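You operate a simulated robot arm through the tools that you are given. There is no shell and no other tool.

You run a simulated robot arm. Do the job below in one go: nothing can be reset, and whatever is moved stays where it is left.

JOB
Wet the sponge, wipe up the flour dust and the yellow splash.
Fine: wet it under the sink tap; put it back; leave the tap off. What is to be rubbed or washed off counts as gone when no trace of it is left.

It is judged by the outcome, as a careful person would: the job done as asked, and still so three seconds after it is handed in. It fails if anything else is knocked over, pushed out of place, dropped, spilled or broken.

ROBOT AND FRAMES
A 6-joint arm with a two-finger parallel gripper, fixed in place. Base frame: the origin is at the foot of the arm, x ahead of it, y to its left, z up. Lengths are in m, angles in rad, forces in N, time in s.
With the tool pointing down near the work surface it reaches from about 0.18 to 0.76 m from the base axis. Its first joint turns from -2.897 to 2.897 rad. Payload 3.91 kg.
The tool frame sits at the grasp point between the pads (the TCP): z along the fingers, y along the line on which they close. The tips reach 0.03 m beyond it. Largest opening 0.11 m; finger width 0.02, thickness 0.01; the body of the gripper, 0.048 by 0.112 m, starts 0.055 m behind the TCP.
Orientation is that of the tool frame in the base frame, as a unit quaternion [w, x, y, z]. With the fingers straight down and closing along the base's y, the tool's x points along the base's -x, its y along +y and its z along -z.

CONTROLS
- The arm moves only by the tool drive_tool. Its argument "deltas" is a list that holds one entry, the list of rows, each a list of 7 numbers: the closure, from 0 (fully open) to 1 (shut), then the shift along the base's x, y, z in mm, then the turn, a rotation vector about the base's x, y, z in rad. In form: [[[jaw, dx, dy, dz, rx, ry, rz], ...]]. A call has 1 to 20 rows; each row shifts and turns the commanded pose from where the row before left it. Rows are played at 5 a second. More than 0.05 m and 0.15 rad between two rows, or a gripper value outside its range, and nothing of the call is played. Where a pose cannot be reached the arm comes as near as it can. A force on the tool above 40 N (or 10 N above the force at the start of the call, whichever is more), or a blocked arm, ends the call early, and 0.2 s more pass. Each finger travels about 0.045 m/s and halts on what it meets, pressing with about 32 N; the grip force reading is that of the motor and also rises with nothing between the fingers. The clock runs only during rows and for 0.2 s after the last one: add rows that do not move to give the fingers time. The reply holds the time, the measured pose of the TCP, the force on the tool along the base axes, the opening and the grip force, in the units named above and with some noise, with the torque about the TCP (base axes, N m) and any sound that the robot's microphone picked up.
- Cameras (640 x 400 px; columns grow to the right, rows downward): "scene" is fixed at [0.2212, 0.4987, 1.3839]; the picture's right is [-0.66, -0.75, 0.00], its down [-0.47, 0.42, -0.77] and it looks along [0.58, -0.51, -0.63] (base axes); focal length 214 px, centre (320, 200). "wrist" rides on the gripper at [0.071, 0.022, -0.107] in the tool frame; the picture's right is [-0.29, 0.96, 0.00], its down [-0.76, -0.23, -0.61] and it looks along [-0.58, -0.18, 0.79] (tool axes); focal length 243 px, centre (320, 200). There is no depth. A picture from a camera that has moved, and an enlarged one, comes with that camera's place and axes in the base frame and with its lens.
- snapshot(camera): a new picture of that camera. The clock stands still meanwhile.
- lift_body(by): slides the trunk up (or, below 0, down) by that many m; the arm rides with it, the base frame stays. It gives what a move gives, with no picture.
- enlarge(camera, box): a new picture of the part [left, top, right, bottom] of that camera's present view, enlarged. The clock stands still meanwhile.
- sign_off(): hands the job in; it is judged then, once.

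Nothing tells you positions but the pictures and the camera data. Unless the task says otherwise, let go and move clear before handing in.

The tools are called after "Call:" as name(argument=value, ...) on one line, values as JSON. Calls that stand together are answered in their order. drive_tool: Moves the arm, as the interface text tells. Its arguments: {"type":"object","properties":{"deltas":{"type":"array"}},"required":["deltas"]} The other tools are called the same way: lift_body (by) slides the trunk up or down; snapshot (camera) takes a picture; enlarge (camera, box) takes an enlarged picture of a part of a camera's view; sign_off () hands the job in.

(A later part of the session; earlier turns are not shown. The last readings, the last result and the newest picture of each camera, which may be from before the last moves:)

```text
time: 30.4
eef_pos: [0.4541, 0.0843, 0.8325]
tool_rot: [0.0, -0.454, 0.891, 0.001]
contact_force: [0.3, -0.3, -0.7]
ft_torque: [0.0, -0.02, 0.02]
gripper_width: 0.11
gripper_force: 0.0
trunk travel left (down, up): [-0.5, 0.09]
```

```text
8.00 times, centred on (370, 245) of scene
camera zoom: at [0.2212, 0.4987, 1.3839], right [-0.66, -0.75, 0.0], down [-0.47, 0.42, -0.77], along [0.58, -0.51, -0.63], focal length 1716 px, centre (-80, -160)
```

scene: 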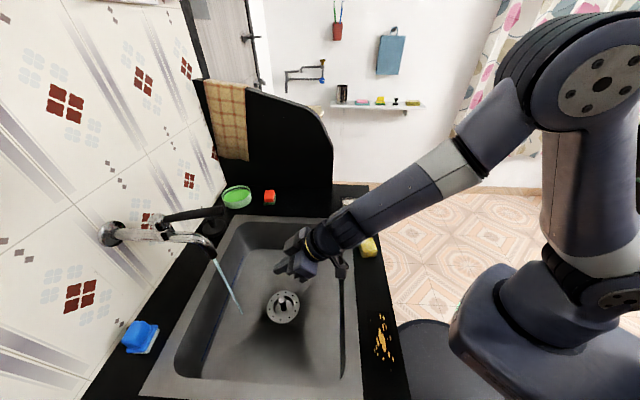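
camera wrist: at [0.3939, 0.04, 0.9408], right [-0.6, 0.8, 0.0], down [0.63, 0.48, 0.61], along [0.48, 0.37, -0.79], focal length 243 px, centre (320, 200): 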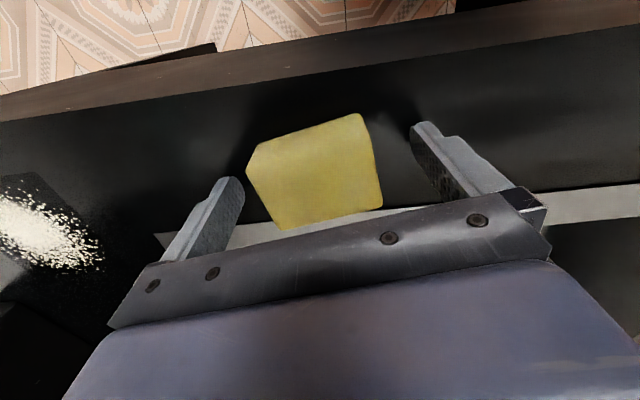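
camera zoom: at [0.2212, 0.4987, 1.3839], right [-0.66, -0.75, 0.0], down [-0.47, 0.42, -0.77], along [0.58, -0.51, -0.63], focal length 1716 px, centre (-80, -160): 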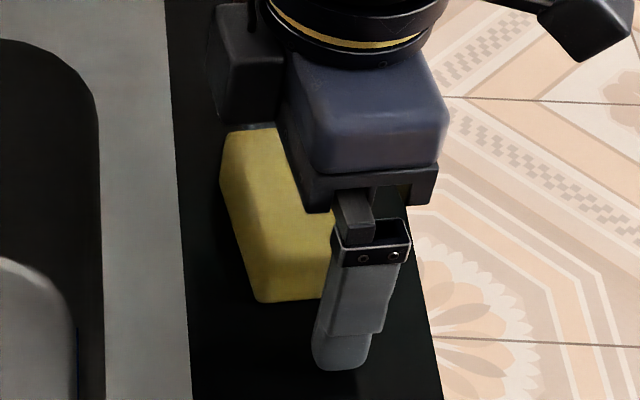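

Tips are now only a few mm above the counter with no contact. I close and test-lift gently.

Call:
drive_tool(deltas=[[[0.2, 0, 0, 0, 0, 0, 0], [0.35, 0, 0, 0, 0, 0, 0], [0.45, 0, 0, 0, 0, 0, 0], [0.6, 0, 0, 0, 0, 0, 0], [0.8, 0, 0, 0, 0, 0, 0], [1, 0, 0, 0, 0, 0, 0], [1, 0, 0, 0, 0, 0, 0], [1, 0, 0, 0, 0, 0, 0]]])

Call:
drive_tool(deltas=[[[1, 0, 0, 3, 0, 0, 0], [1, 0, 0, 5, 0, 0, 0], [1, 0, 0, 7, 0, 0, 0], [1, 0, 0, 10, 0, 0, 0], [1, 0, 0, 0, 0, 0, 0]]])

Call:
snapshot(camera="wrist")

Call:
enlarge(camera="scene", box=[340, 220, 400, 270])

```text
time: 32.2
eef_pos: [0.454, 0.0842, 0.8326]
tool_rot: [-0.001, -0.454, 0.891, 0.001]
contact_force: [0.3, 0.2, -0.3]
ft_torque: [0.02, -0.03, 0.03]
gripper_width: 0.0648
gripper_force: 31.8
trunk travel left (down, up): [-0.5, 0.09]
```

```text
time: 33.4
eef_pos: [0.4535, 0.0845, 0.8579]
tool_rot: [0.0, -0.454, 0.891, 0.002]
contact_force: [-0.2, -0.3, 0.2]
ft_torque: [0.0, -0.05, 0.01]
gripper_width: 0.065
gripper_force: 32.1
trunk travel left (down, up): [-0.5, 0.09]
```

```text
taken
camera wrist: at [0.3937, 0.0399, 0.9658], right [-0.6, 0.8, 0.0], down [0.63, 0.48, 0.61], along [0.48, 0.37, -0.79], focal length 243 px, centre (320, 200)
```

wrist: 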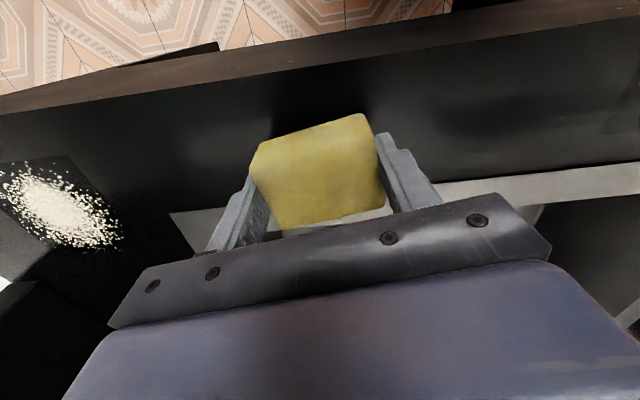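

```text
8.00 times, centred on (370, 245) of scene
camera zoom: at [0.2212, 0.4987, 1.3839], right [-0.66, -0.75, 0.0], down [-0.47, 0.42, -0.77], along [0.58, -0.51, -0.63], focal length 1716 px, centre (-80, -160)
```

zoom: 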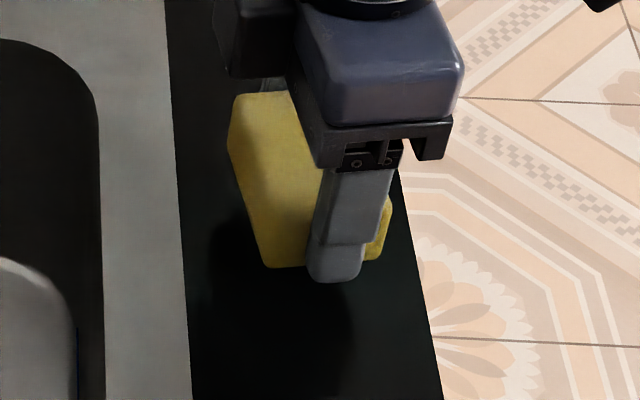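

The sponge is held securely this time. I lift it, square the yaw, and bring it tilted toward the stream at a calmer pace.

Call:
drive_tool(deltas=[[[1, 0, 0, 20, 0, 0, -0.052], [1, 0, 0, 25, 0, 0, -0.052], [1, 0, 0, 25, 0, 0, -0.051], [1, 0, 0, 25, 0, 0, 0], [1, 0, 0, 5, 0, 0, 0]]])

Call:
drive_tool(deltas=[[[1, 4.7, 23.6, -2.5, 0.0463, -0.0463, 0], [1, 4.7, 23.6, -2.5, 0.0463, -0.0463, 0], [1, 4.7, 23.6, -2.5, 0.0463, -0.0463, 0], [1, 4.7, 23.6, -2.5, 0.0463, -0.0463, 0], [1, 4.7, 23.6, -2.5, 0.0463, -0.0463, 0], [1, 4.7, 23.6, -2.5, 0.0463, -0.0463, 0], [1, 4.7, 23.6, -2.5, 0.0463, -0.0463, 0], [1, 4.7, 23.6, -2.5, 0.0463, -0.0463, 0], [1, 4.7, 23.6, -2.5, 0.0463, -0.0463, 0], [1, 4.7, 23.6, -2.5, 0.0463, -0.0463, 0], [1, 4.7, 23.6, -2.5, 0.0463, -0.0463, 0], [1, 4.7, 23.6, -2.5, 0.0463, -0.0463, 0], [1, 0, 0, 0, 0, 0, 0]]])

Call:
snapshot(camera="wrist")

Call:
snapshot(camera="scene")

```text
time: 34.6
eef_pos: [0.4544, 0.0821, 0.9607]
tool_rot: [-0.001, -0.384, 0.923, 0.001]
contact_force: [-0.7, 0.3, -0.5]
ft_torque: [-0.03, -0.03, 0.05]
gripper_width: 0.0651
gripper_force: 31.8
trunk travel left (down, up): [-0.5, 0.09]
```

```text
time: 37.4
eef_pos: [0.5108, 0.367, 0.927]
tool_rot: [0.354, -0.355, 0.853, 0.146]
contact_force: [0.1, -0.4, -0.1]
ft_torque: [0.02, 0.0, 0.0]
gripper_width: 0.0649
gripper_force: 31.4
trunk travel left (down, up): [-0.5, 0.09]
```

```text
taken
camera wrist: at [0.4064, 0.2937, 0.9526], right [-0.53, 0.82, 0.2], down [0.24, -0.09, 0.97], along [0.81, 0.57, -0.15], focal length 243 px, centre (320, 200)
```

wrist: 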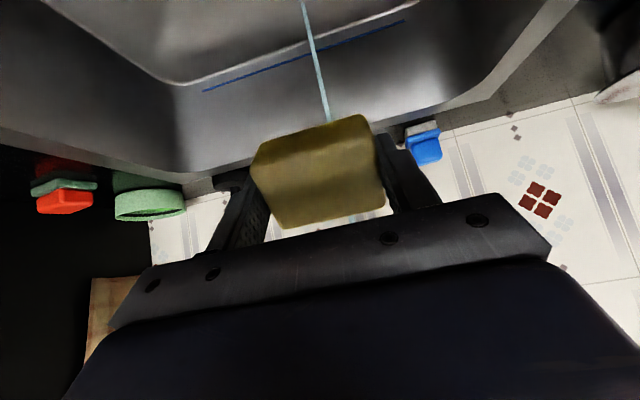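

```text
taken
```

scene: 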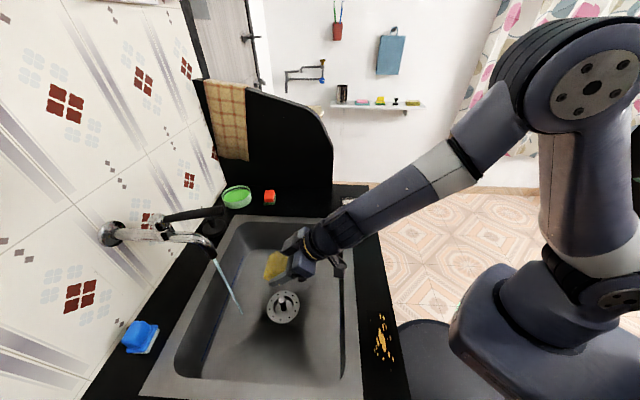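

The sponge is in hand facing the stream. I push it forward and slightly down so the stream falls on it, below the spout.

Call:
drive_tool(deltas=[[[1, 12, 12, -20, 0, 0, 0], [1, 16, 16, -18, 0, 0, 0], [1, 18, 18, -16, 0, 0, 0], [1, 18, 18, -12, 0, 0, 0], [1, 18, 18, -5, 0, 0, 0], [1, 18, 18, 0, 0, 0, 0], [1, 3, 3, 0, 0, 0, 0], [1, 0, 0, 0, 0, 0, 0]]])

Call:
snapshot(camera="wrist")

Call:
enlarge(camera="scene", box=[140, 180, 320, 320])

```text
time: 39.2
eef_pos: [0.6118, 0.4688, 0.8565]
tool_rot: [0.354, -0.355, 0.853, 0.147]
contact_force: [-0.3, 0.1, -1.1]
ft_torque: [0.03, -0.03, 0.01]
gripper_width: 0.065
gripper_force: 32.0
trunk travel left (down, up): [-0.5, 0.09]
```

```text
taken
camera wrist: at [0.5083, 0.397, 0.8822], right [-0.53, 0.82, 0.2], down [0.24, -0.09, 0.97], along [0.81, 0.56, -0.15], focal length 243 px, centre (320, 200)
```

wrist: 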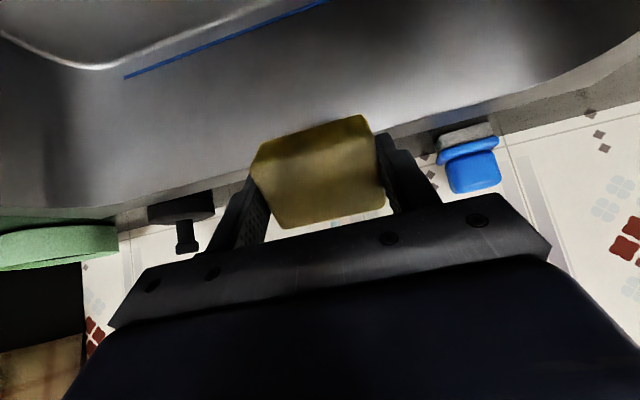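

```text
2.86 times, centred on (230, 250) of scene
camera zoom: at [0.2212, 0.4987, 1.3839], right [-0.66, -0.75, 0.0], down [-0.47, 0.42, -0.77], along [0.58, -0.51, -0.63], focal length 613 px, centre (577, 57)
```

zoom: 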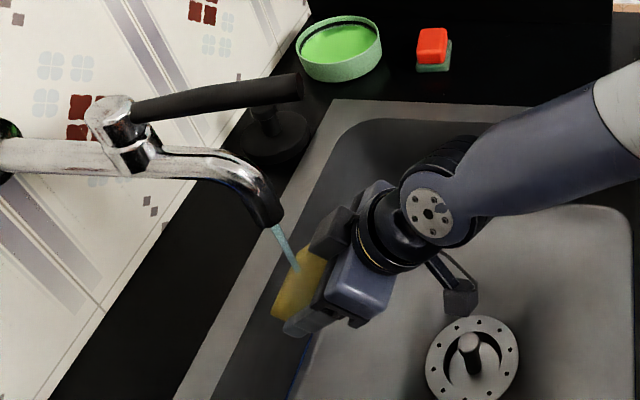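

The stream now lands on the sponge. I hold it there for a few seconds, moving it slightly.

Call:
drive_tool(deltas=[[[1, 0, 0, 0, 0, 0, 0], [1, 0, 0, 0, 0, 0, 0], [1, 0, 0, 0, 0, 0, 0], [1, 0, 0, 0, 0, 0, 0], [1, -7, 7, 0, 0, 0, 0], [1, -7, 7, 0, 0, 0, 0], [1, 0, 0, 0, 0, 0, 0], [1, 7, -7, 0, 0, 0, 0], [1, 7, -7, 0, 0, 0, 0], [1, 7, -7, 0, 0, 0, 0], [1, 7, -7, 0, 0, 0, 0], [1, 0, 0, 0, 0, 0, 0], [1, -7, 7, 0, 0, 0, 0], [1, -7, 7, 0, 0, 0, 0], [1, 0, 0, 0, 0, 0, 0], [1, 0, 0, 0, 0, 0, 0]]])

Call:
snapshot(camera="wrist")

Call:
enlarge(camera="scene", box=[140, 180, 320, 320])

```text
time: 42.6
eef_pos: [0.6122, 0.4711, 0.8548]
tool_rot: [0.354, -0.355, 0.853, 0.147]
contact_force: [-0.3, -0.6, -0.1]
ft_torque: [0.01, -0.03, 0.01]
gripper_width: 0.0649
gripper_force: 32.2
trunk travel left (down, up): [-0.5, 0.09]
```

```text
taken
camera wrist: at [0.5079, 0.3974, 0.8822], right [-0.53, 0.82, 0.2], down [0.24, -0.09, 0.97], along [0.81, 0.57, -0.15], focal length 243 px, centre (320, 200)
```

wrist: 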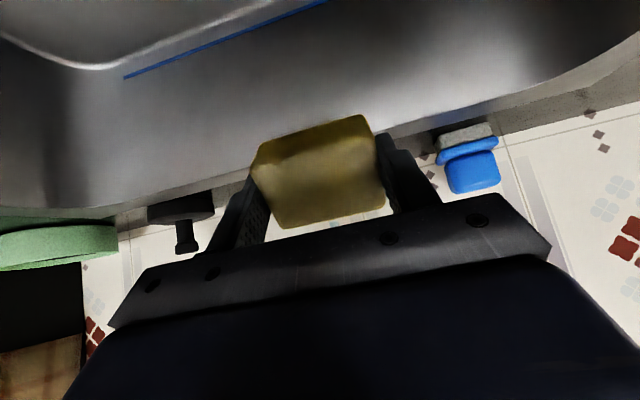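

```text
2.86 times, centred on (230, 250) of scene
camera zoom: at [0.2212, 0.4987, 1.3839], right [-0.66, -0.75, 0.0], down [-0.47, 0.42, -0.77], along [0.58, -0.51, -0.63], focal length 613 px, centre (577, 57)
```

zoom: 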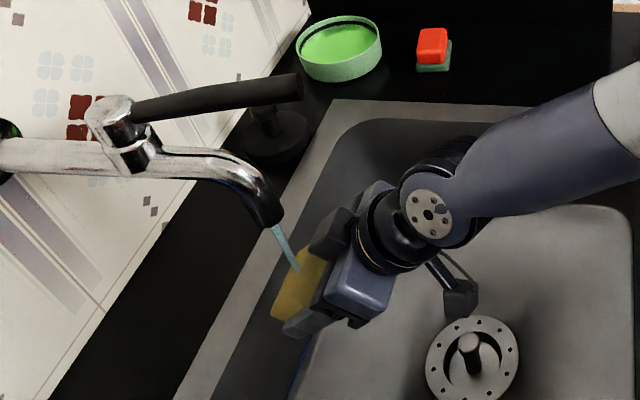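

The sponge has turned darker, so it is wet. I back out from under the tap and carry it upright to above the yellow splash.

Call:
drive_tool(deltas=[[[1, -3, -3, 0, 0, 0, 0], [1, -18, -18, 0, 0, 0, 0], [1, -18, -18, 5, 0, 0, 0], [1, -18, -18, 12, 0, 0, 0], [1, -18, -18, 16, 0, 0, 0], [1, -16, -16, 18, 0, 0, 0], [1, -12, -12, 20, 0, 0, 0], [1, 0, 0, 0, 0, 0, 0]]])

Call:
drive_tool(deltas=[[[1, -10, -4, 0, -0.0463, 0.0463, 0], [1, -20.6, -8.8, 0, -0.0463, 0.0463, 0], [1, -20.6, -8.8, 0, -0.0463, 0.0463, 0], [1, -20.6, -8.8, 0, -0.0463, 0.0463, 0], [1, -20.6, -8.8, 0, -0.0463, 0.0463, 0], [1, -20.6, -8.8, 0, -0.0463, 0.0463, 0], [1, -20.6, -8.8, 0, -0.0463, 0.0463, 0], [1, -20.6, -8.8, 0, -0.0463, 0.0463, 0], [1, -20.6, -8.8, 0, -0.0463, 0.0463, 0], [1, -20.6, -8.8, 0, -0.0463, 0.0463, 0], [1, -20.6, -8.8, 0, -0.0463, 0.0463, 0], [1, -20.6, -8.8, 0, -0.0463, 0.0463, 0], [1, -10, -4, 0, 0, 0, 0], [1, 0, 0, 0, 0, 0, 0]]])

Call:
snapshot(camera="wrist")

Call:
snapshot(camera="scene")

```text
time: 44.4
eef_pos: [0.5085, 0.3681, 0.9272]
tool_rot: [0.354, -0.355, 0.853, 0.147]
contact_force: [1.1, 0.3, 0.0]
ft_torque: [-0.01, -0.02, 0.01]
gripper_width: 0.0648
gripper_force: 32.2
trunk travel left (down, up): [-0.5, 0.09]
```

```text
time: 47.4
eef_pos: [0.2806, 0.2762, 0.9278]
tool_rot: [0.028, -0.385, 0.922, 0.025]
contact_force: [0.5, 0.7, -1.5]
ft_torque: [0.01, -0.03, -0.02]
gripper_width: 0.0648
gripper_force: 32.1
out of reach, approached as far as the arm can: row 1, 2
trunk travel left (down, up): [-0.5, 0.09]
```

```text
taken
camera wrist: at [0.2112, 0.2341, 1.0303], right [-0.48, 0.88, 0.04], down [0.68, 0.33, 0.65], along [0.56, 0.34, -0.75], focal length 243 px, centre (320, 200)
```

wrist: 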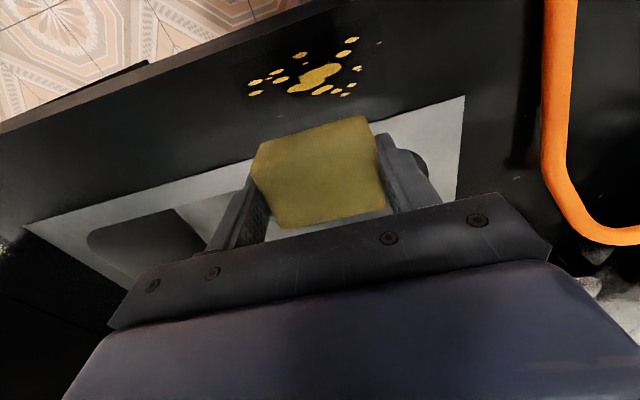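

```text
taken
```

scene: 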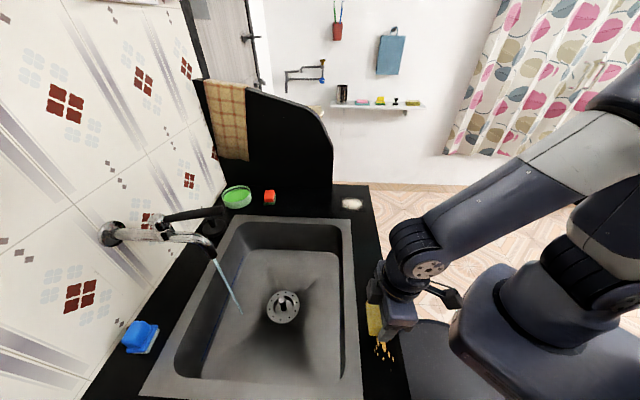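

The sponge is over the splash and the splash is intact. I straighten the remaining tilt and lower toward the right-hand end of the splash (c ≈ −0.07), staying away from the orange handle on the left.

Call:
drive_tool(deltas=[[[1, 6, -18, 0, -0.034, 0.0165, -0.0025], [1, 6, -18, -20, -0.034, 0.0165, -0.0025], [1, 6, -18, -20, 0, 0, 0], [1, 5.3, -17.4, -20, 0, 0, 0], [1, 0, 0, -15, 0, 0, 0], [1, 0, 0, 0, 0, 0, 0], [1, 0, 0, 0, 0, 0, 0]]])

Call:
snapshot(camera="wrist")

Call:
enlarge(camera="scene", box=[310, 260, 450, 390])

```text
time: 49.0
eef_pos: [0.3043, 0.2037, 0.8513]
tool_rot: [0.0, -0.382, 0.924, 0.0]
contact_force: [0.0, -0.4, -1.1]
ft_torque: [-0.02, 0.03, -0.01]
gripper_width: 0.0647
gripper_force: 32.3
trunk travel left (down, up): [-0.5, 0.09]
```

```text
taken
camera wrist: at [0.2384, 0.169, 0.9589], right [-0.47, 0.88, 0.0], down [0.7, 0.37, 0.61], along [0.54, 0.29, -0.79], focal length 243 px, centre (320, 200)
```

wrist: 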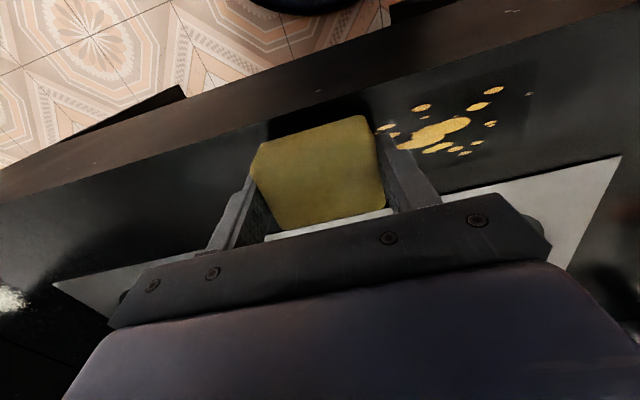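

```text
3.08 times, centred on (380, 325) of scene
camera zoom: at [0.2212, 0.4987, 1.3839], right [-0.66, -0.75, 0.0], down [-0.47, 0.42, -0.77], along [0.58, -0.51, -0.63], focal length 660 px, centre (135, -185)
```

zoom: 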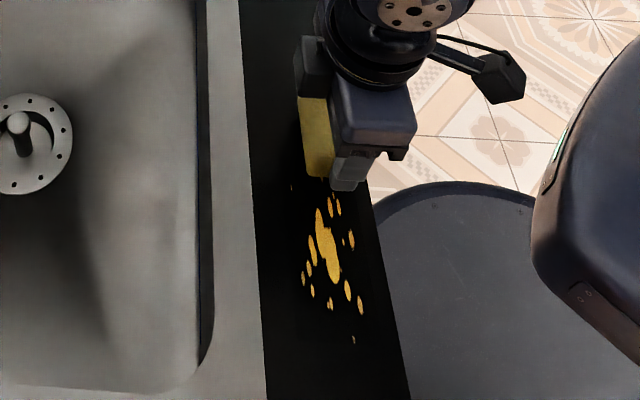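

Aligned at the right end of the splash. I lower onto the counter gently and check the contact force.

Call:
drive_tool(deltas=[[[1, 0, 0, -10, 0, 0, 0], [1, 0, 0, -6, 0, 0, 0], [1, 0, 0, -3, 0, 0, 0], [1, 0, 0, -1.5, 0, 0, 0], [1, 0, 0, 0, 0, 0, 0]]])

Call:
drive_tool(deltas=[[[1, 0, 0, -1.5, 0, 0, 0], [1, 0, 0, -1, 0, 0, 0], [1, 0, 0, 0, 0, 0, 0]]])

```text
time: 50.2
eef_pos: [0.3047, 0.2042, 0.833]
tool_rot: [0.002, -0.382, 0.924, 0.0]
contact_force: [-0.3, -0.4, 24.4]
ft_torque: [-0.24, 0.05, 0.01]
gripper_width: 0.065
gripper_force: 32.5
trunk travel left (down, up): [-0.5, 0.09]
```

```text
time: 50.6
eef_pos: [0.3041, 0.2044, 0.8325]
tool_rot: [0.002, -0.382, 0.924, 0.002]
contact_force: [-3.8, -3.2, 27.3]
ft_torque: [-0.3, 0.35, -0.01]
gripper_width: 0.065
gripper_force: 31.9
trunk travel left (down, up): [-0.5, 0.09]
stopped in row 1: the force on the tool passed its limit at 43 N (the readings are from after the stop); the commanded pose is now the measured one
```

Contact is made at TCP z ≈ 0.833. I ease off a little and sweep along the splash at light pressure.

Call:
drive_tool(deltas=[[[1, 0, 0, 1.2, 0, 0, 0], [1, 0, 0, 0, 0, 0, 0]]])

Call:
drive_tool(deltas=[[[1, -3.5, 3.5, 0, 0, 0, 0], [1, -7, 7, 0, 0, 0, 0], [1, -7, 7, 0, 0, 0, 0], [1, -7, 7, 0, 0, 0, 0]]])

```text
time: 51.2
eef_pos: [0.3049, 0.205, 0.8332]
tool_rot: [0.003, -0.382, 0.924, 0.0]
contact_force: [-3.8, -4.1, 11.1]
ft_torque: [-0.13, 0.13, -0.01]
gripper_width: 0.0648
gripper_force: 32.2
trunk travel left (down, up): [-0.5, 0.09]
```

```text
time: 52.2
eef_pos: [0.28, 0.2301, 0.8327]
tool_rot: [0.002, -0.381, 0.924, 0.001]
contact_force: [2.1, 0.1, 7.1]
ft_torque: [-0.07, 0.03, 0.04]
gripper_width: 0.065
gripper_force: 31.8
trunk travel left (down, up): [-0.5, 0.09]
```

Sliding works at about 7–11 N. I continue along the splash to its left end.

Call:
drive_tool(deltas=[[[1, -7, 7, 0, 0, 0, 0], [1, -7, 7, 0, 0, 0, 0], [1, -7, 7, 0, 0, 0, 0], [1, -7, 7, 0, 0, 0, 0], [1, -7, 7, 0, 0, 0, 0], [1, -7, 7, 0, 0, 0, 0], [1, -7, 7, 0, 0, 0, 0], [1, -7, 7, 0, 0, 0, 0], [1, -7, 7, 0, 0, 0, 0], [1, -4, 4, 0, 0, 0, 0], [1, 0, 0, 0, 0, 0, 0]]])

Call:
snapshot(camera="wrist")

Call:
enlarge(camera="scene", box=[310, 270, 450, 400])

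```text
time: 54.6
eef_pos: [0.2126, 0.2952, 0.8325]
tool_rot: [0.002, -0.382, 0.924, 0.001]
contact_force: [5.0, -4.4, 15.3]
ft_torque: [-0.13, -0.08, -0.04]
gripper_width: 0.065
gripper_force: 33.0
trunk travel left (down, up): [-0.5, 0.09]
```

```text
taken
camera wrist: at [0.1468, 0.2607, 0.9402], right [-0.47, 0.88, 0.0], down [0.7, 0.37, 0.61], along [0.54, 0.29, -0.79], focal length 243 px, centre (320, 200)
```

wrist: 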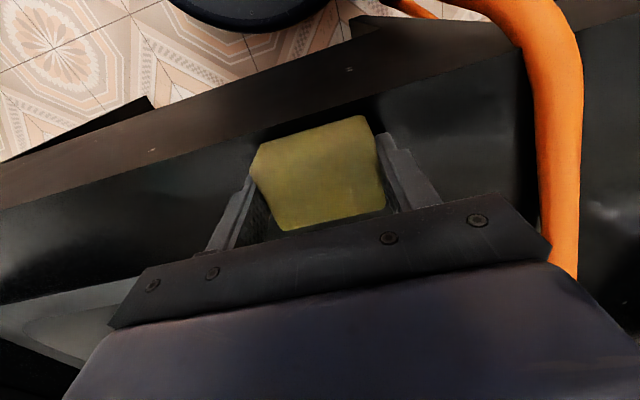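

```text
3.08 times, centred on (380, 335) of scene
camera zoom: at [0.2212, 0.4987, 1.3839], right [-0.66, -0.75, 0.0], down [-0.47, 0.42, -0.77], along [0.58, -0.51, -0.63], focal length 660 px, centre (135, -215)
```

zoom: 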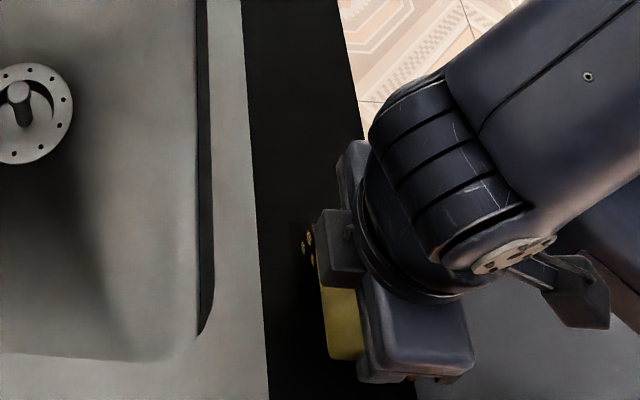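

The splash is nearly gone; only drops on the sink side remain. I shift 24 mm toward the sink and sweep back.

Call:
drive_tool(deltas=[[[1, 6, 6, 0, 0, 0, 0], [1, 6, 6, 0, 0, 0, 0], [1, 5, 5, 0, 0, 0, 0], [1, 5, -5, 0, 0, 0, 0], [1, 7, -7, 0, 0, 0, 0], [1, 7, -7, 0, 0, 0, 0], [1, 7, -7, 0, 0, 0, 0], [1, 7, -7, 0, 0, 0, 0], [1, 7, -7, 0, 0, 0, 0], [1, 7, -7, 0, 0, 0, 0], [1, 7, -7, 0, 0, 0, 0], [1, 7, -7, 0, 0, 0, 0], [1, 7, -7, 0, 0, 0, 0], [1, 7, -7, 0, 0, 0, 0], [1, 7, -7, 0, 0, 0, 0], [1, 7, -7, 0, 0, 0, 0], [1, 7, -7, 0, 0, 0, 0], [1, 0, 0, 0, 0, 0, 0]]])

Call:
snapshot(camera="wrist")

Call:
enlarge(camera="scene", box=[310, 270, 450, 400])

```text
time: 58.4
eef_pos: [0.3269, 0.2168, 0.8328]
tool_rot: [0.001, -0.383, 0.924, 0.001]
contact_force: [-0.6, 0.1, 2.9]
ft_torque: [-0.02, 0.02, 0.02]
gripper_width: 0.065
gripper_force: 32.4
trunk travel left (down, up): [-0.5, 0.09]
```

```text
taken
camera wrist: at [0.2604, 0.1831, 0.9402], right [-0.47, 0.88, 0.0], down [0.7, 0.37, 0.61], along [0.54, 0.29, -0.79], focal length 243 px, centre (320, 200)
```

wrist: 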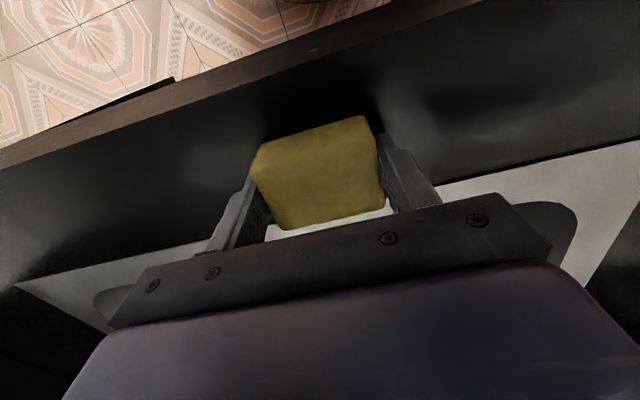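

```text
3.08 times, centred on (380, 335) of scene
camera zoom: at [0.2212, 0.4987, 1.3839], right [-0.66, -0.75, 0.0], down [-0.47, 0.42, -0.77], along [0.58, -0.51, -0.63], focal length 660 px, centre (135, -215)
```

zoom: 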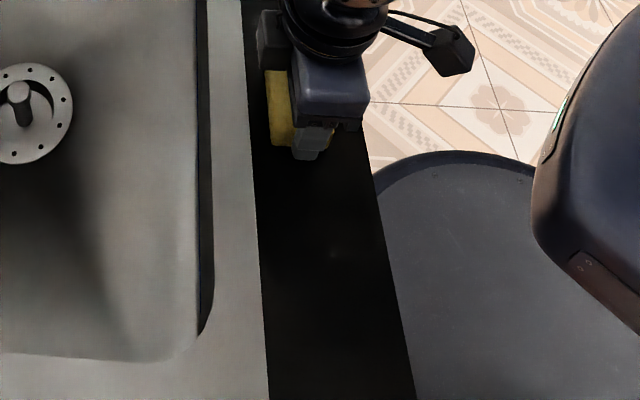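

The splash looks gone; I check the wiped area at higher zoom.

Call:
enlarge(camera="scene", box=[360, 300, 410, 365])

Call:
enlarge(camera="wrist", box=[370, 40, 540, 180])

```text
6.15 times, centred on (385, 332) of scene
camera zoom: at [0.2212, 0.4987, 1.3839], right [-0.66, -0.75, 0.0], down [-0.47, 0.42, -0.77], along [0.58, -0.51, -0.63], focal length 1320 px, centre (-80, -615)
```

zoom: 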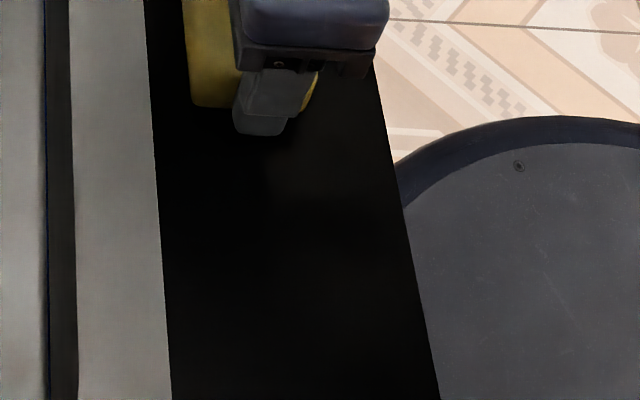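

```text
2.86 times, centred on (455, 110) of wrist
camera zoom: at [0.2604, 0.1831, 0.9402], right [-0.47, 0.88, 0.0], down [0.7, 0.37, 0.61], along [0.54, 0.29, -0.79], focal length 693 px, centre (-66, 457)
```

zoom: 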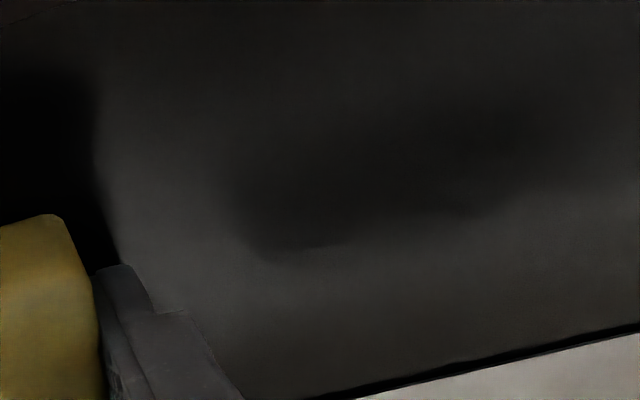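

The splash area is clean. I lift and carry the sponge over to the flour patch (n ≈ 0.36–0.485, c ≈ −0.45 to −0.545).

Call:
drive_tool(deltas=[[[1, 0, 0, 15, 0, 0, 0], [1, 0, 0, 30, 0, 0, 0], [1, 0, 0, 25, 0, 0, 0], [1, 22.8, -24.5, 0, 0, 0, 0], [1, 22.8, -24.5, 0, 0, 0, 0], [1, 22.8, -24.5, 0, 0, 0, 0], [1, 22.8, -24.5, 0, 0, 0, 0], [1, 22.8, -24.5, 0, 0, 0, 0], [1, 22.8, -24.5, 0, 0, 0, 0], [1, 22.8, -24.5, 0, 0, 0, 0], [1, 22.8, -24.5, 0, 0, 0, 0], [1, 22.8, -24.5, 0, 0, 0, 0], [1, 22.8, -24.5, 0, 0, 0, 0], [1, 22.8, -24.5, 0, 0, 0, 0], [1, 22.8, -24.5, 0, 0, 0, 0], [1, 0, 0, 0, 0, 0, 0]]])

Call:
snapshot(camera="wrist")

Call:
enlarge(camera="scene", box=[290, 150, 420, 260])

Call:
enlarge(camera="scene", box=[340, 260, 420, 400])

```text
time: 61.8
eef_pos: [0.6018, -0.0781, 0.904]
tool_rot: [0.001, -0.382, 0.924, 0.001]
contact_force: [-0.9, -0.1, -0.1]
ft_torque: [0.02, 0.01, 0.01]
gripper_width: 0.0648
gripper_force: 32.5
trunk travel left (down, up): [-0.5, 0.09]
```

```text
taken
camera wrist: at [0.536, -0.1124, 1.0112], right [-0.47, 0.88, 0.0], down [0.7, 0.37, 0.61], along [0.54, 0.29, -0.79], focal length 243 px, centre (320, 200)
```

wrist: 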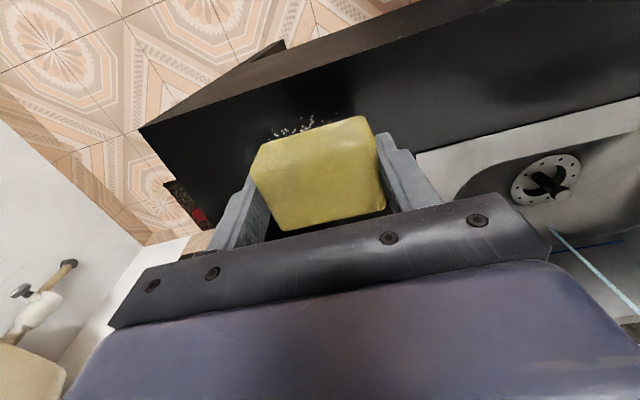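

```text
3.64 times, centred on (355, 205) of scene
camera zoom: at [0.2212, 0.4987, 1.3839], right [-0.66, -0.75, 0.0], down [-0.47, 0.42, -0.77], along [0.58, -0.51, -0.63], focal length 780 px, centre (193, 182)
```

zoom: 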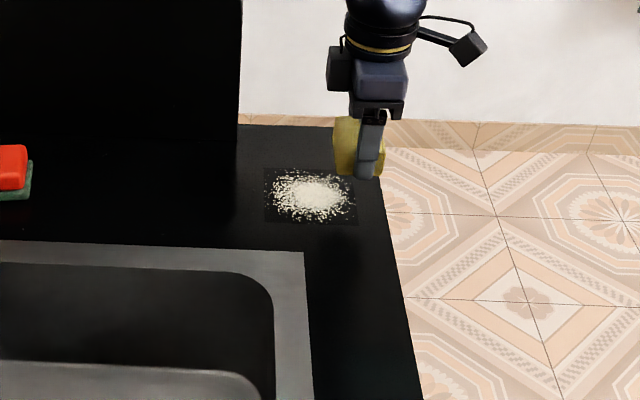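

```text
2.86 times, centred on (380, 330) of scene
camera zoom: at [0.2212, 0.4987, 1.3839], right [-0.66, -0.75, 0.0], down [-0.47, 0.42, -0.77], along [0.58, -0.51, -0.63], focal length 613 px, centre (149, -171)
```

zoom: 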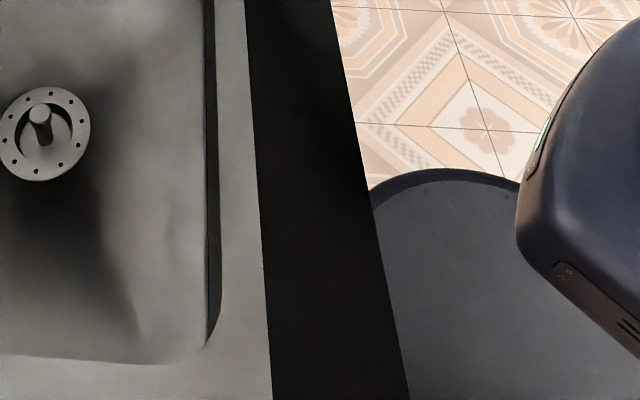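

The flour is just behind the sponge. I lower onto the counter at its front side.

Call:
drive_tool(deltas=[[[1, -2, -2, -25, 0, 0, 0], [1, -2, -2, -25, 0, 0, 0], [1, 0, 0, -12, 0, 0, 0], [1, 0, 0, -5, 0, 0, 0], [1, 0, 0, -3, 0, 0, 0], [1, 0, 0, 0, 0, 0, 0]]])

```text
time: 63.2
eef_pos: [0.5967, -0.0807, 0.8328]
tool_rot: [0.002, -0.382, 0.924, 0.001]
contact_force: [0.3, -0.8, -0.5]
ft_torque: [0.0, 0.02, 0.0]
gripper_width: 0.0648
gripper_force: 32.4
trunk travel left (down, up): [-0.5, 0.09]
```

No contact yet; I go down in 1 mm steps.

Call:
drive_tool(deltas=[[[1, 0, 0, -1, 0, 0, 0], [1, 0, 0, 0, 0, 0, 0]]])

Call:
drive_tool(deltas=[[[1, 0, 0, -0.6, 0, 0, 0], [1, 0, 0, 0, 0, 0, 0]]])

```text
time: 63.8
eef_pos: [0.5963, -0.08, 0.8323]
tool_rot: [0.003, -0.382, 0.924, 0.001]
contact_force: [-0.4, 0.0, 6.1]
ft_torque: [0.03, 0.06, 0.01]
gripper_width: 0.0651
gripper_force: 32.0
trunk travel left (down, up): [-0.5, 0.09]
```

```text
time: 64.4
eef_pos: [0.5969, -0.0799, 0.8321]
tool_rot: [0.003, -0.382, 0.924, 0.0]
contact_force: [-1.3, 2.0, 15.4]
ft_torque: [0.17, 0.18, 0.04]
gripper_width: 0.0647
gripper_force: 32.0
trunk travel left (down, up): [-0.5, 0.09]
```

Contact at about 15 N. I sweep away from me along the first strip.

Call:
drive_tool(deltas=[[[1, 4, 4, 0, 0, 0, 0], [1, 7, 7, 0, 0, 0, 0], [1, 7, 7, 0, 0, 0, 0], [1, 7, 7, 0, 0, 0, 0], [1, 7, 7, 0, 0, 0, 0], [1, 7, 7, 0, 0, 0, 0], [1, 7, 7, 0, 0, 0, 0], [1, 7, 7, 0, 0, 0, 0], [1, 7, 7, 0, 0, 0, 0], [1, 7, 7, 0, 0, 0, 0], [1, 0, 0, 0, 0, 0, 0]]])

Call:
snapshot(camera="wrist")

Call:
enlarge(camera="scene", box=[290, 150, 420, 260])

```text
time: 66.8
eef_pos: [0.6624, -0.0138, 0.8326]
tool_rot: [0.002, -0.382, 0.924, 0.0]
contact_force: [-3.1, -4.3, 15.5]
ft_torque: [-0.06, 0.1, -0.01]
gripper_width: 0.0649
gripper_force: 32.0
trunk travel left (down, up): [-0.5, 0.09]
```

```text
taken
camera wrist: at [0.5965, -0.0478, 0.9397], right [-0.47, 0.88, 0.0], down [0.7, 0.37, 0.61], along [0.54, 0.29, -0.79], focal length 243 px, centre (320, 200)
```

wrist: 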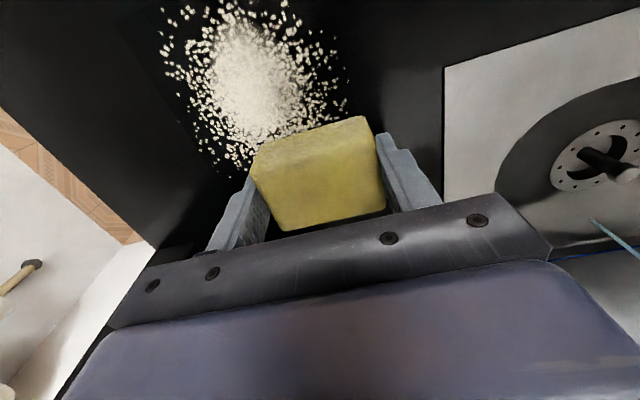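

```text
3.64 times, centred on (355, 205) of scene
camera zoom: at [0.2212, 0.4987, 1.3839], right [-0.66, -0.75, 0.0], down [-0.47, 0.42, -0.77], along [0.58, -0.51, -0.63], focal length 780 px, centre (193, 182)
```

zoom: 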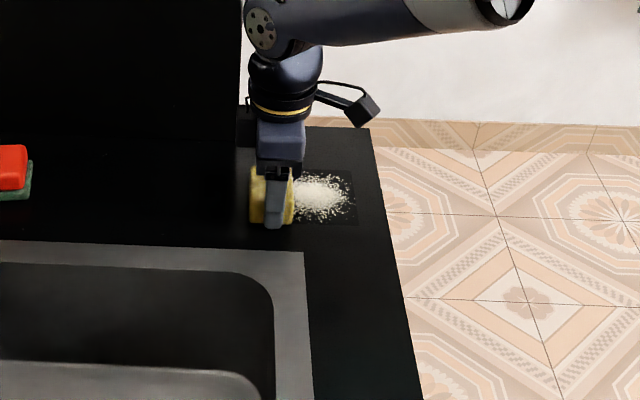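

The flour does not seem removed after one pass. I sweep back over it and compare.

Call:
drive_tool(deltas=[[[1, -5, -5, 0, 0, 0, 0], [1, -7, -7, 0, 0, 0, 0], [1, -7, -7, 0, 0, 0, 0], [1, -7, -7, 0, 0, 0, 0], [1, -7, -7, 0, 0, 0, 0], [1, -7, -7, 0, 0, 0, 0], [1, -7, -7, 0, 0, 0, 0], [1, -7, -7, 0, 0, 0, 0], [1, -7, -7, 0, 0, 0, 0], [1, -6, -6, 0, 0, 0, 0], [1, 0, 0, 0, 0, 0, 0]]])

Call:
snapshot(camera="wrist")

Call:
enlarge(camera="scene", box=[320, 170, 390, 230])

```text
time: 69.2
eef_pos: [0.5972, -0.0793, 0.8317]
tool_rot: [0.004, -0.382, 0.924, 0.001]
contact_force: [8.3, 6.7, 26.4]
ft_torque: [0.2, -0.18, -0.03]
gripper_width: 0.0648
gripper_force: 31.6
trunk travel left (down, up): [-0.5, 0.09]
```

```text
taken
camera wrist: at [0.5294, -0.1144, 0.9393], right [-0.47, 0.88, 0.0], down [0.7, 0.37, 0.61], along [0.54, 0.29, -0.79], focal length 243 px, centre (320, 200)
```

wrist: 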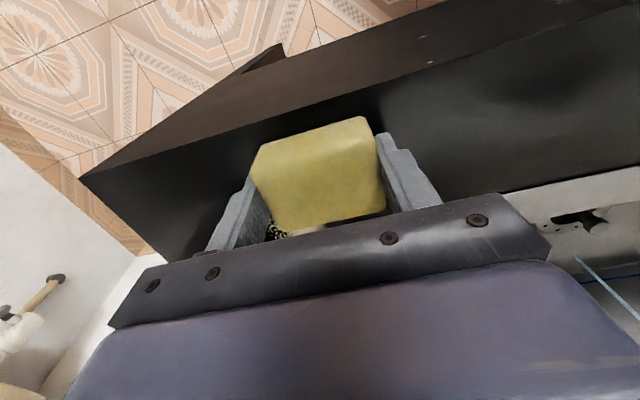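

```text
6.67 times, centred on (355, 200) of scene
camera zoom: at [0.2212, 0.4987, 1.3839], right [-0.66, -0.75, 0.0], down [-0.47, 0.42, -0.77], along [0.58, -0.51, -0.63], focal length 1430 px, centre (87, 200)
```

zoom: 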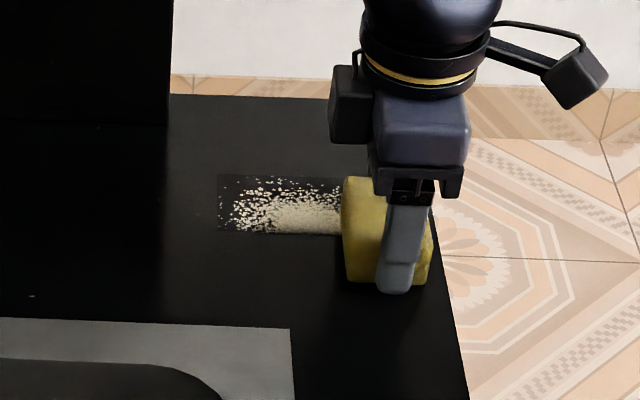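

The near half of the flour is gone; the far half remains. I move over by 50 mm and sweep the second strip.

Call:
drive_tool(deltas=[[[1, 0, 0, 1, 0, 0, 0], [1, 7, -7, 0, 0, 0, 0], [1, 7, -7, 0, 0, 0, 0], [1, 7, -7, 0, 0, 0, 0], [1, 7, -7, 0, 0, 0, 0], [1, 7, -7, 0, 0, 0, 0], [1, 0, 0, 0, 0, 0, 0]]])

Call:
drive_tool(deltas=[[[1, 4, 4, 0, 0, 0, 0], [1, 7, 7, 0, 0, 0, 0], [1, 7, 7, 0, 0, 0, 0], [1, 7, 7, 0, 0, 0, 0], [1, 7, 7, 0, 0, 0, 0], [1, 7, 7, 0, 0, 0, 0], [1, 7, 7, 0, 0, 0, 0], [1, 0, 0, 0, 0, 0, 0]]])

Call:
snapshot(camera="wrist")

Call:
enlarge(camera="scene", box=[300, 150, 390, 230])

```text
time: 70.8
eef_pos: [0.6312, -0.1146, 0.8318]
tool_rot: [0.002, -0.382, 0.924, 0.001]
contact_force: [-1.8, 0.2, 2.5]
ft_torque: [-0.08, 0.03, -0.05]
gripper_width: 0.0648
gripper_force: 31.8
trunk travel left (down, up): [-0.5, 0.09]
```

```text
time: 72.6
eef_pos: [0.6771, -0.0687, 0.8321]
tool_rot: [0.002, -0.382, 0.924, 0.001]
contact_force: [-0.1, -0.5, 3.3]
ft_torque: [-0.07, 0.02, -0.04]
gripper_width: 0.065
gripper_force: 32.1
trunk travel left (down, up): [-0.5, 0.09]
```

```text
taken
camera wrist: at [0.6105, -0.1036, 0.9396], right [-0.47, 0.88, 0.0], down [0.7, 0.37, 0.61], along [0.54, 0.29, -0.79], focal length 243 px, centre (320, 200)
```

wrist: 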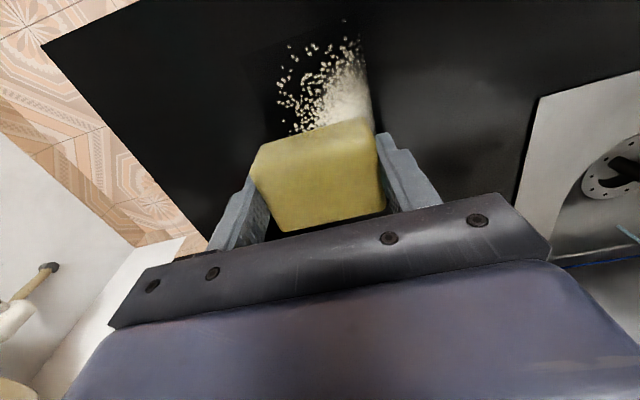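

```text
5.00 times, centred on (345, 190) of scene
camera zoom: at [0.2212, 0.4987, 1.3839], right [-0.66, -0.75, 0.0], down [-0.47, 0.42, -0.77], along [0.58, -0.51, -0.63], focal length 1072 px, centre (195, 250)
```

zoom: 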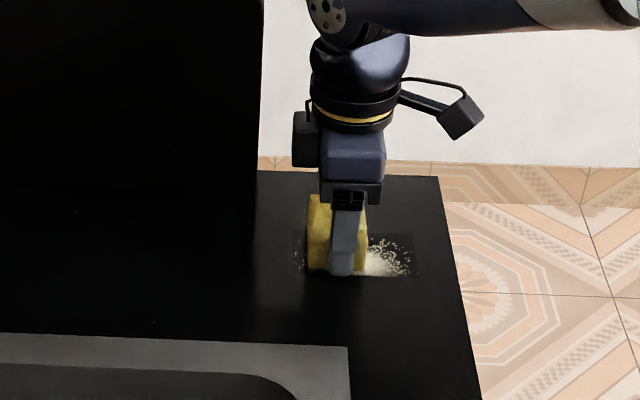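

One light pass leaves some behind, so I press a little more and go on to the far end, then back, several times.

Call:
drive_tool(deltas=[[[1, 0, 0, -0.8, 0, 0, 0], [1, 7, 7, 0, 0, 0, 0], [1, 7, 7, 0, 0, 0, 0], [1, 7, 7, 0, 0, 0, 0], [1, 0, 0, 0, 0, 0, 0], [1, -7, -7, 0, 0, 0, 0], [1, -7, -7, 0, 0, 0, 0], [1, -7, -7, 0, 0, 0, 0], [1, -7, -7, 0, 0, 0, 0], [1, -7, -7, 0, 0, 0, 0], [1, -7, -7, 0, 0, 0, 0], [1, -7, -7, 0, 0, 0, 0], [1, -7, -7, 0, 0, 0, 0], [1, -7, -7, 0, 0, 0, 0], [1, -4, -4, 0, 0, 0, 0], [1, 0, 0, 0, 0, 0, 0]]])

Call:
snapshot(camera="wrist")

Call:
enlarge(camera="scene", box=[300, 150, 390, 230])

```text
time: 76.0
eef_pos: [0.6285, -0.1158, 0.8321]
tool_rot: [0.001, -0.382, 0.924, 0.001]
contact_force: [2.3, 2.8, 9.5]
ft_torque: [0.0, -0.11, -0.01]
gripper_width: 0.0648
gripper_force: 31.6
trunk travel left (down, up): [-0.5, 0.09]
```

```text
taken
camera wrist: at [0.5637, -0.1503, 0.9393], right [-0.47, 0.88, 0.0], down [0.7, 0.37, 0.61], along [0.54, 0.29, -0.79], focal length 243 px, centre (320, 200)
```

wrist: 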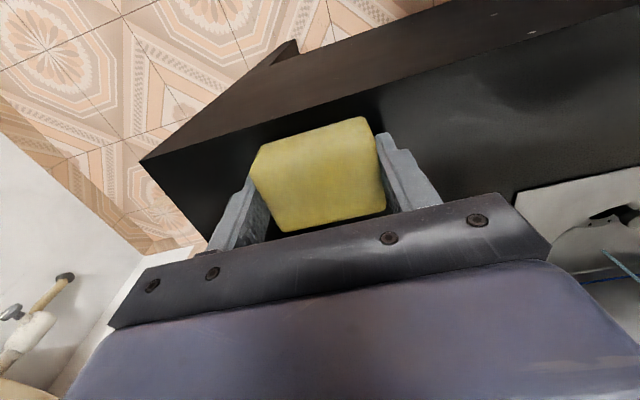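

```text
5.00 times, centred on (345, 190) of scene
camera zoom: at [0.2212, 0.4987, 1.3839], right [-0.66, -0.75, 0.0], down [-0.47, 0.42, -0.77], along [0.58, -0.51, -0.63], focal length 1072 px, centre (195, 250)
```

zoom: 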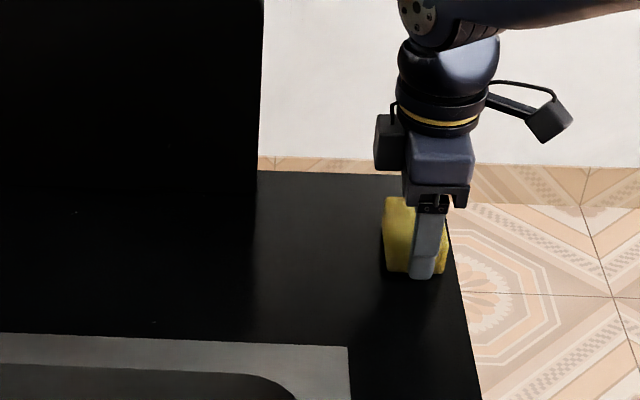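

The flour seems gone. I lift and inspect both areas closely.

Call:
drive_tool(deltas=[[[1, 0, 0, 15, 0, 0, 0], [1, -7, 0, 30, 0, 0, 0], [1, -20, 5, 30, 0, 0, 0], [1, -25, 25, 0, 0, 0, 0], [1, -25, 25, 0, 0, 0, 0], [1, -25, 25, 0, 0, 0, 0], [1, 0, 0, 0, 0, 0, 0]]])

Call:
snapshot(camera="wrist")

Call:
enlarge(camera="scene", box=[320, 170, 385, 220])

Call:
enlarge(camera="scene", box=[355, 300, 405, 370])

```text
time: 77.6
eef_pos: [0.5272, -0.0347, 0.9063]
tool_rot: [0.001, -0.382, 0.924, 0.0]
contact_force: [-0.6, 0.3, -0.2]
ft_torque: [0.0, -0.03, 0.01]
gripper_width: 0.0647
gripper_force: 32.7
trunk travel left (down, up): [-0.5, 0.09]
```

```text
taken
camera wrist: at [0.4623, -0.0686, 1.0141], right [-0.47, 0.88, 0.0], down [0.7, 0.37, 0.61], along [0.54, 0.29, -0.79], focal length 243 px, centre (320, 200)
```

wrist: 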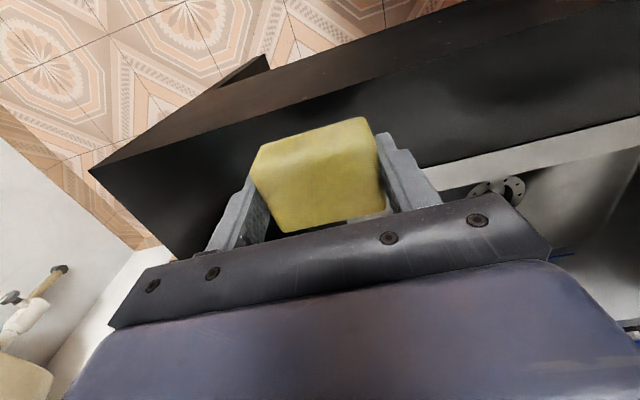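

```text
8.00 times, centred on (352, 195) of scene
camera zoom: at [0.2212, 0.4987, 1.3839], right [-0.66, -0.75, 0.0], down [-0.47, 0.42, -0.77], along [0.58, -0.51, -0.63], focal length 1716 px, centre (60, 240)
```

zoom: 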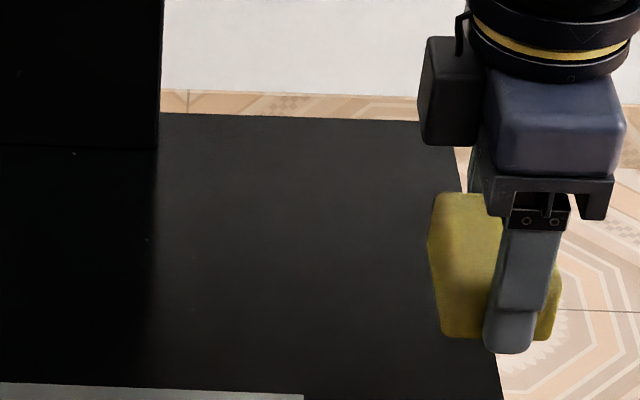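

```text
5.71 times, centred on (380, 335) of scene
camera zoom: at [0.2212, 0.4987, 1.3839], right [-0.66, -0.75, 0.0], down [-0.47, 0.42, -0.77], along [0.58, -0.51, -0.63], focal length 1226 px, centre (-23, -571)
```

zoom: 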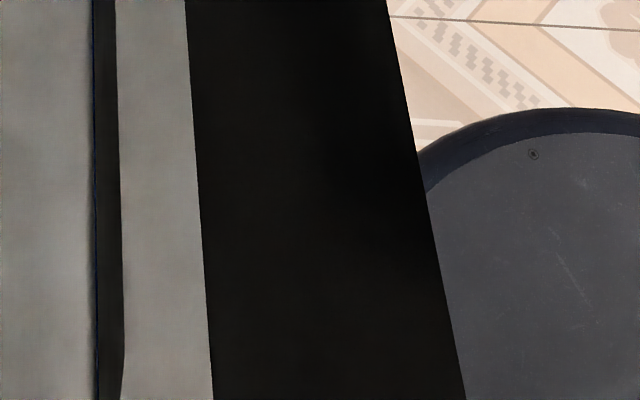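

Both areas look clean. I check one tiny speck behind the flour spot, which may be just stone grain.

Call:
enlarge(camera="scene", box=[318, 180, 348, 210])

Call:
enlarge(camera="scene", box=[270, 185, 330, 225])

```text
13.33 times, centred on (333, 195) of scene
camera zoom: at [0.2212, 0.4987, 1.3839], right [-0.66, -0.75, 0.0], down [-0.47, 0.42, -0.77], along [0.58, -0.51, -0.63], focal length 2860 px, centre (147, 267)
```

zoom: 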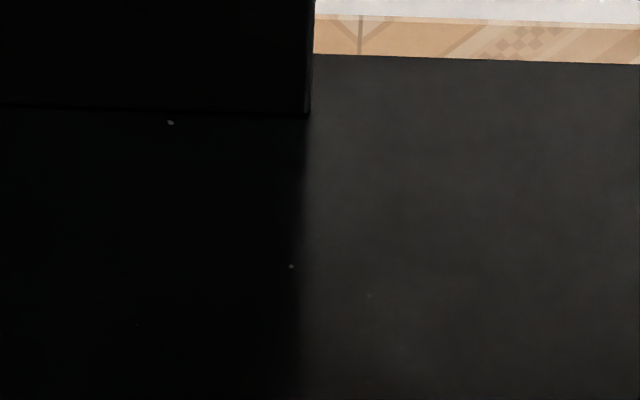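

```text
10.00 times, centred on (300, 205) of scene
camera zoom: at [0.2212, 0.4987, 1.3839], right [-0.66, -0.75, 0.0], down [-0.47, 0.42, -0.77], along [0.58, -0.51, -0.63], focal length 2145 px, centre (520, 150)
```

zoom: 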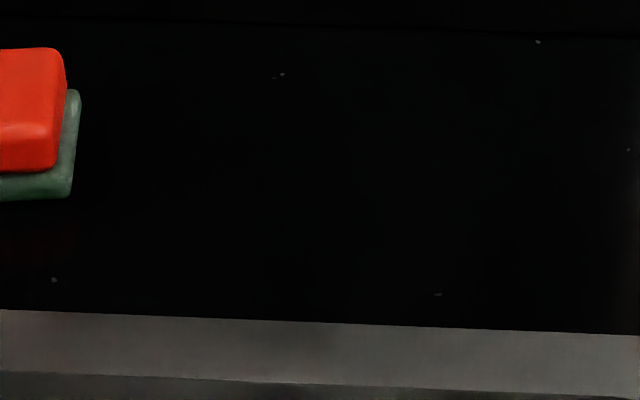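

That faint dot at n ≈ 0.483 sits right at the outer edge of the former flour patch, so it may be a remaining grain. I go back and wipe a little further toward the wall there.

Call:
drive_tool(deltas=[[[1, 28.2, -2.3, 0, 0, 0, 0], [1, 28.2, -2.3, 0, 0, 0, 0], [1, 28.2, -2.3, 0, 0, 0, 0], [1, 28.2, -2.3, 0, 0, 0, 0], [1, 28.2, -2.3, 0, 0, 0, 0], [1, 0, 0, -30, 0, 0, 0], [1, 0, 0, -30, 0, 0, 0], [1, 0, 0, -10, 0, 0, 0], [1, 0, 0, -3.5, 0, 0, 0], [1, 0, 0, 0, 0, 0, 0]]])

Call:
drive_tool(deltas=[[[1, 0, 0, -1, 0, 0, 0], [1, 0, 0, 0, 0, 0, 0]]])

```text
time: 79.8
eef_pos: [0.67, -0.0487, 0.8328]
tool_rot: [0.003, -0.382, 0.924, 0.001]
contact_force: [-0.5, -0.5, 0.3]
ft_torque: [-0.02, 0.0, 0.01]
gripper_width: 0.0648
gripper_force: 32.5
trunk travel left (down, up): [-0.5, 0.09]
```

```text
time: 80.4
eef_pos: [0.6694, -0.0485, 0.8311]
tool_rot: [0.001, -0.381, 0.924, 0.0]
contact_force: [-1.0, -0.5, 3.2]
ft_torque: [-0.08, 0.06, 0.03]
gripper_width: 0.0648
gripper_force: 32.2
trunk travel left (down, up): [-0.5, 0.09]
```

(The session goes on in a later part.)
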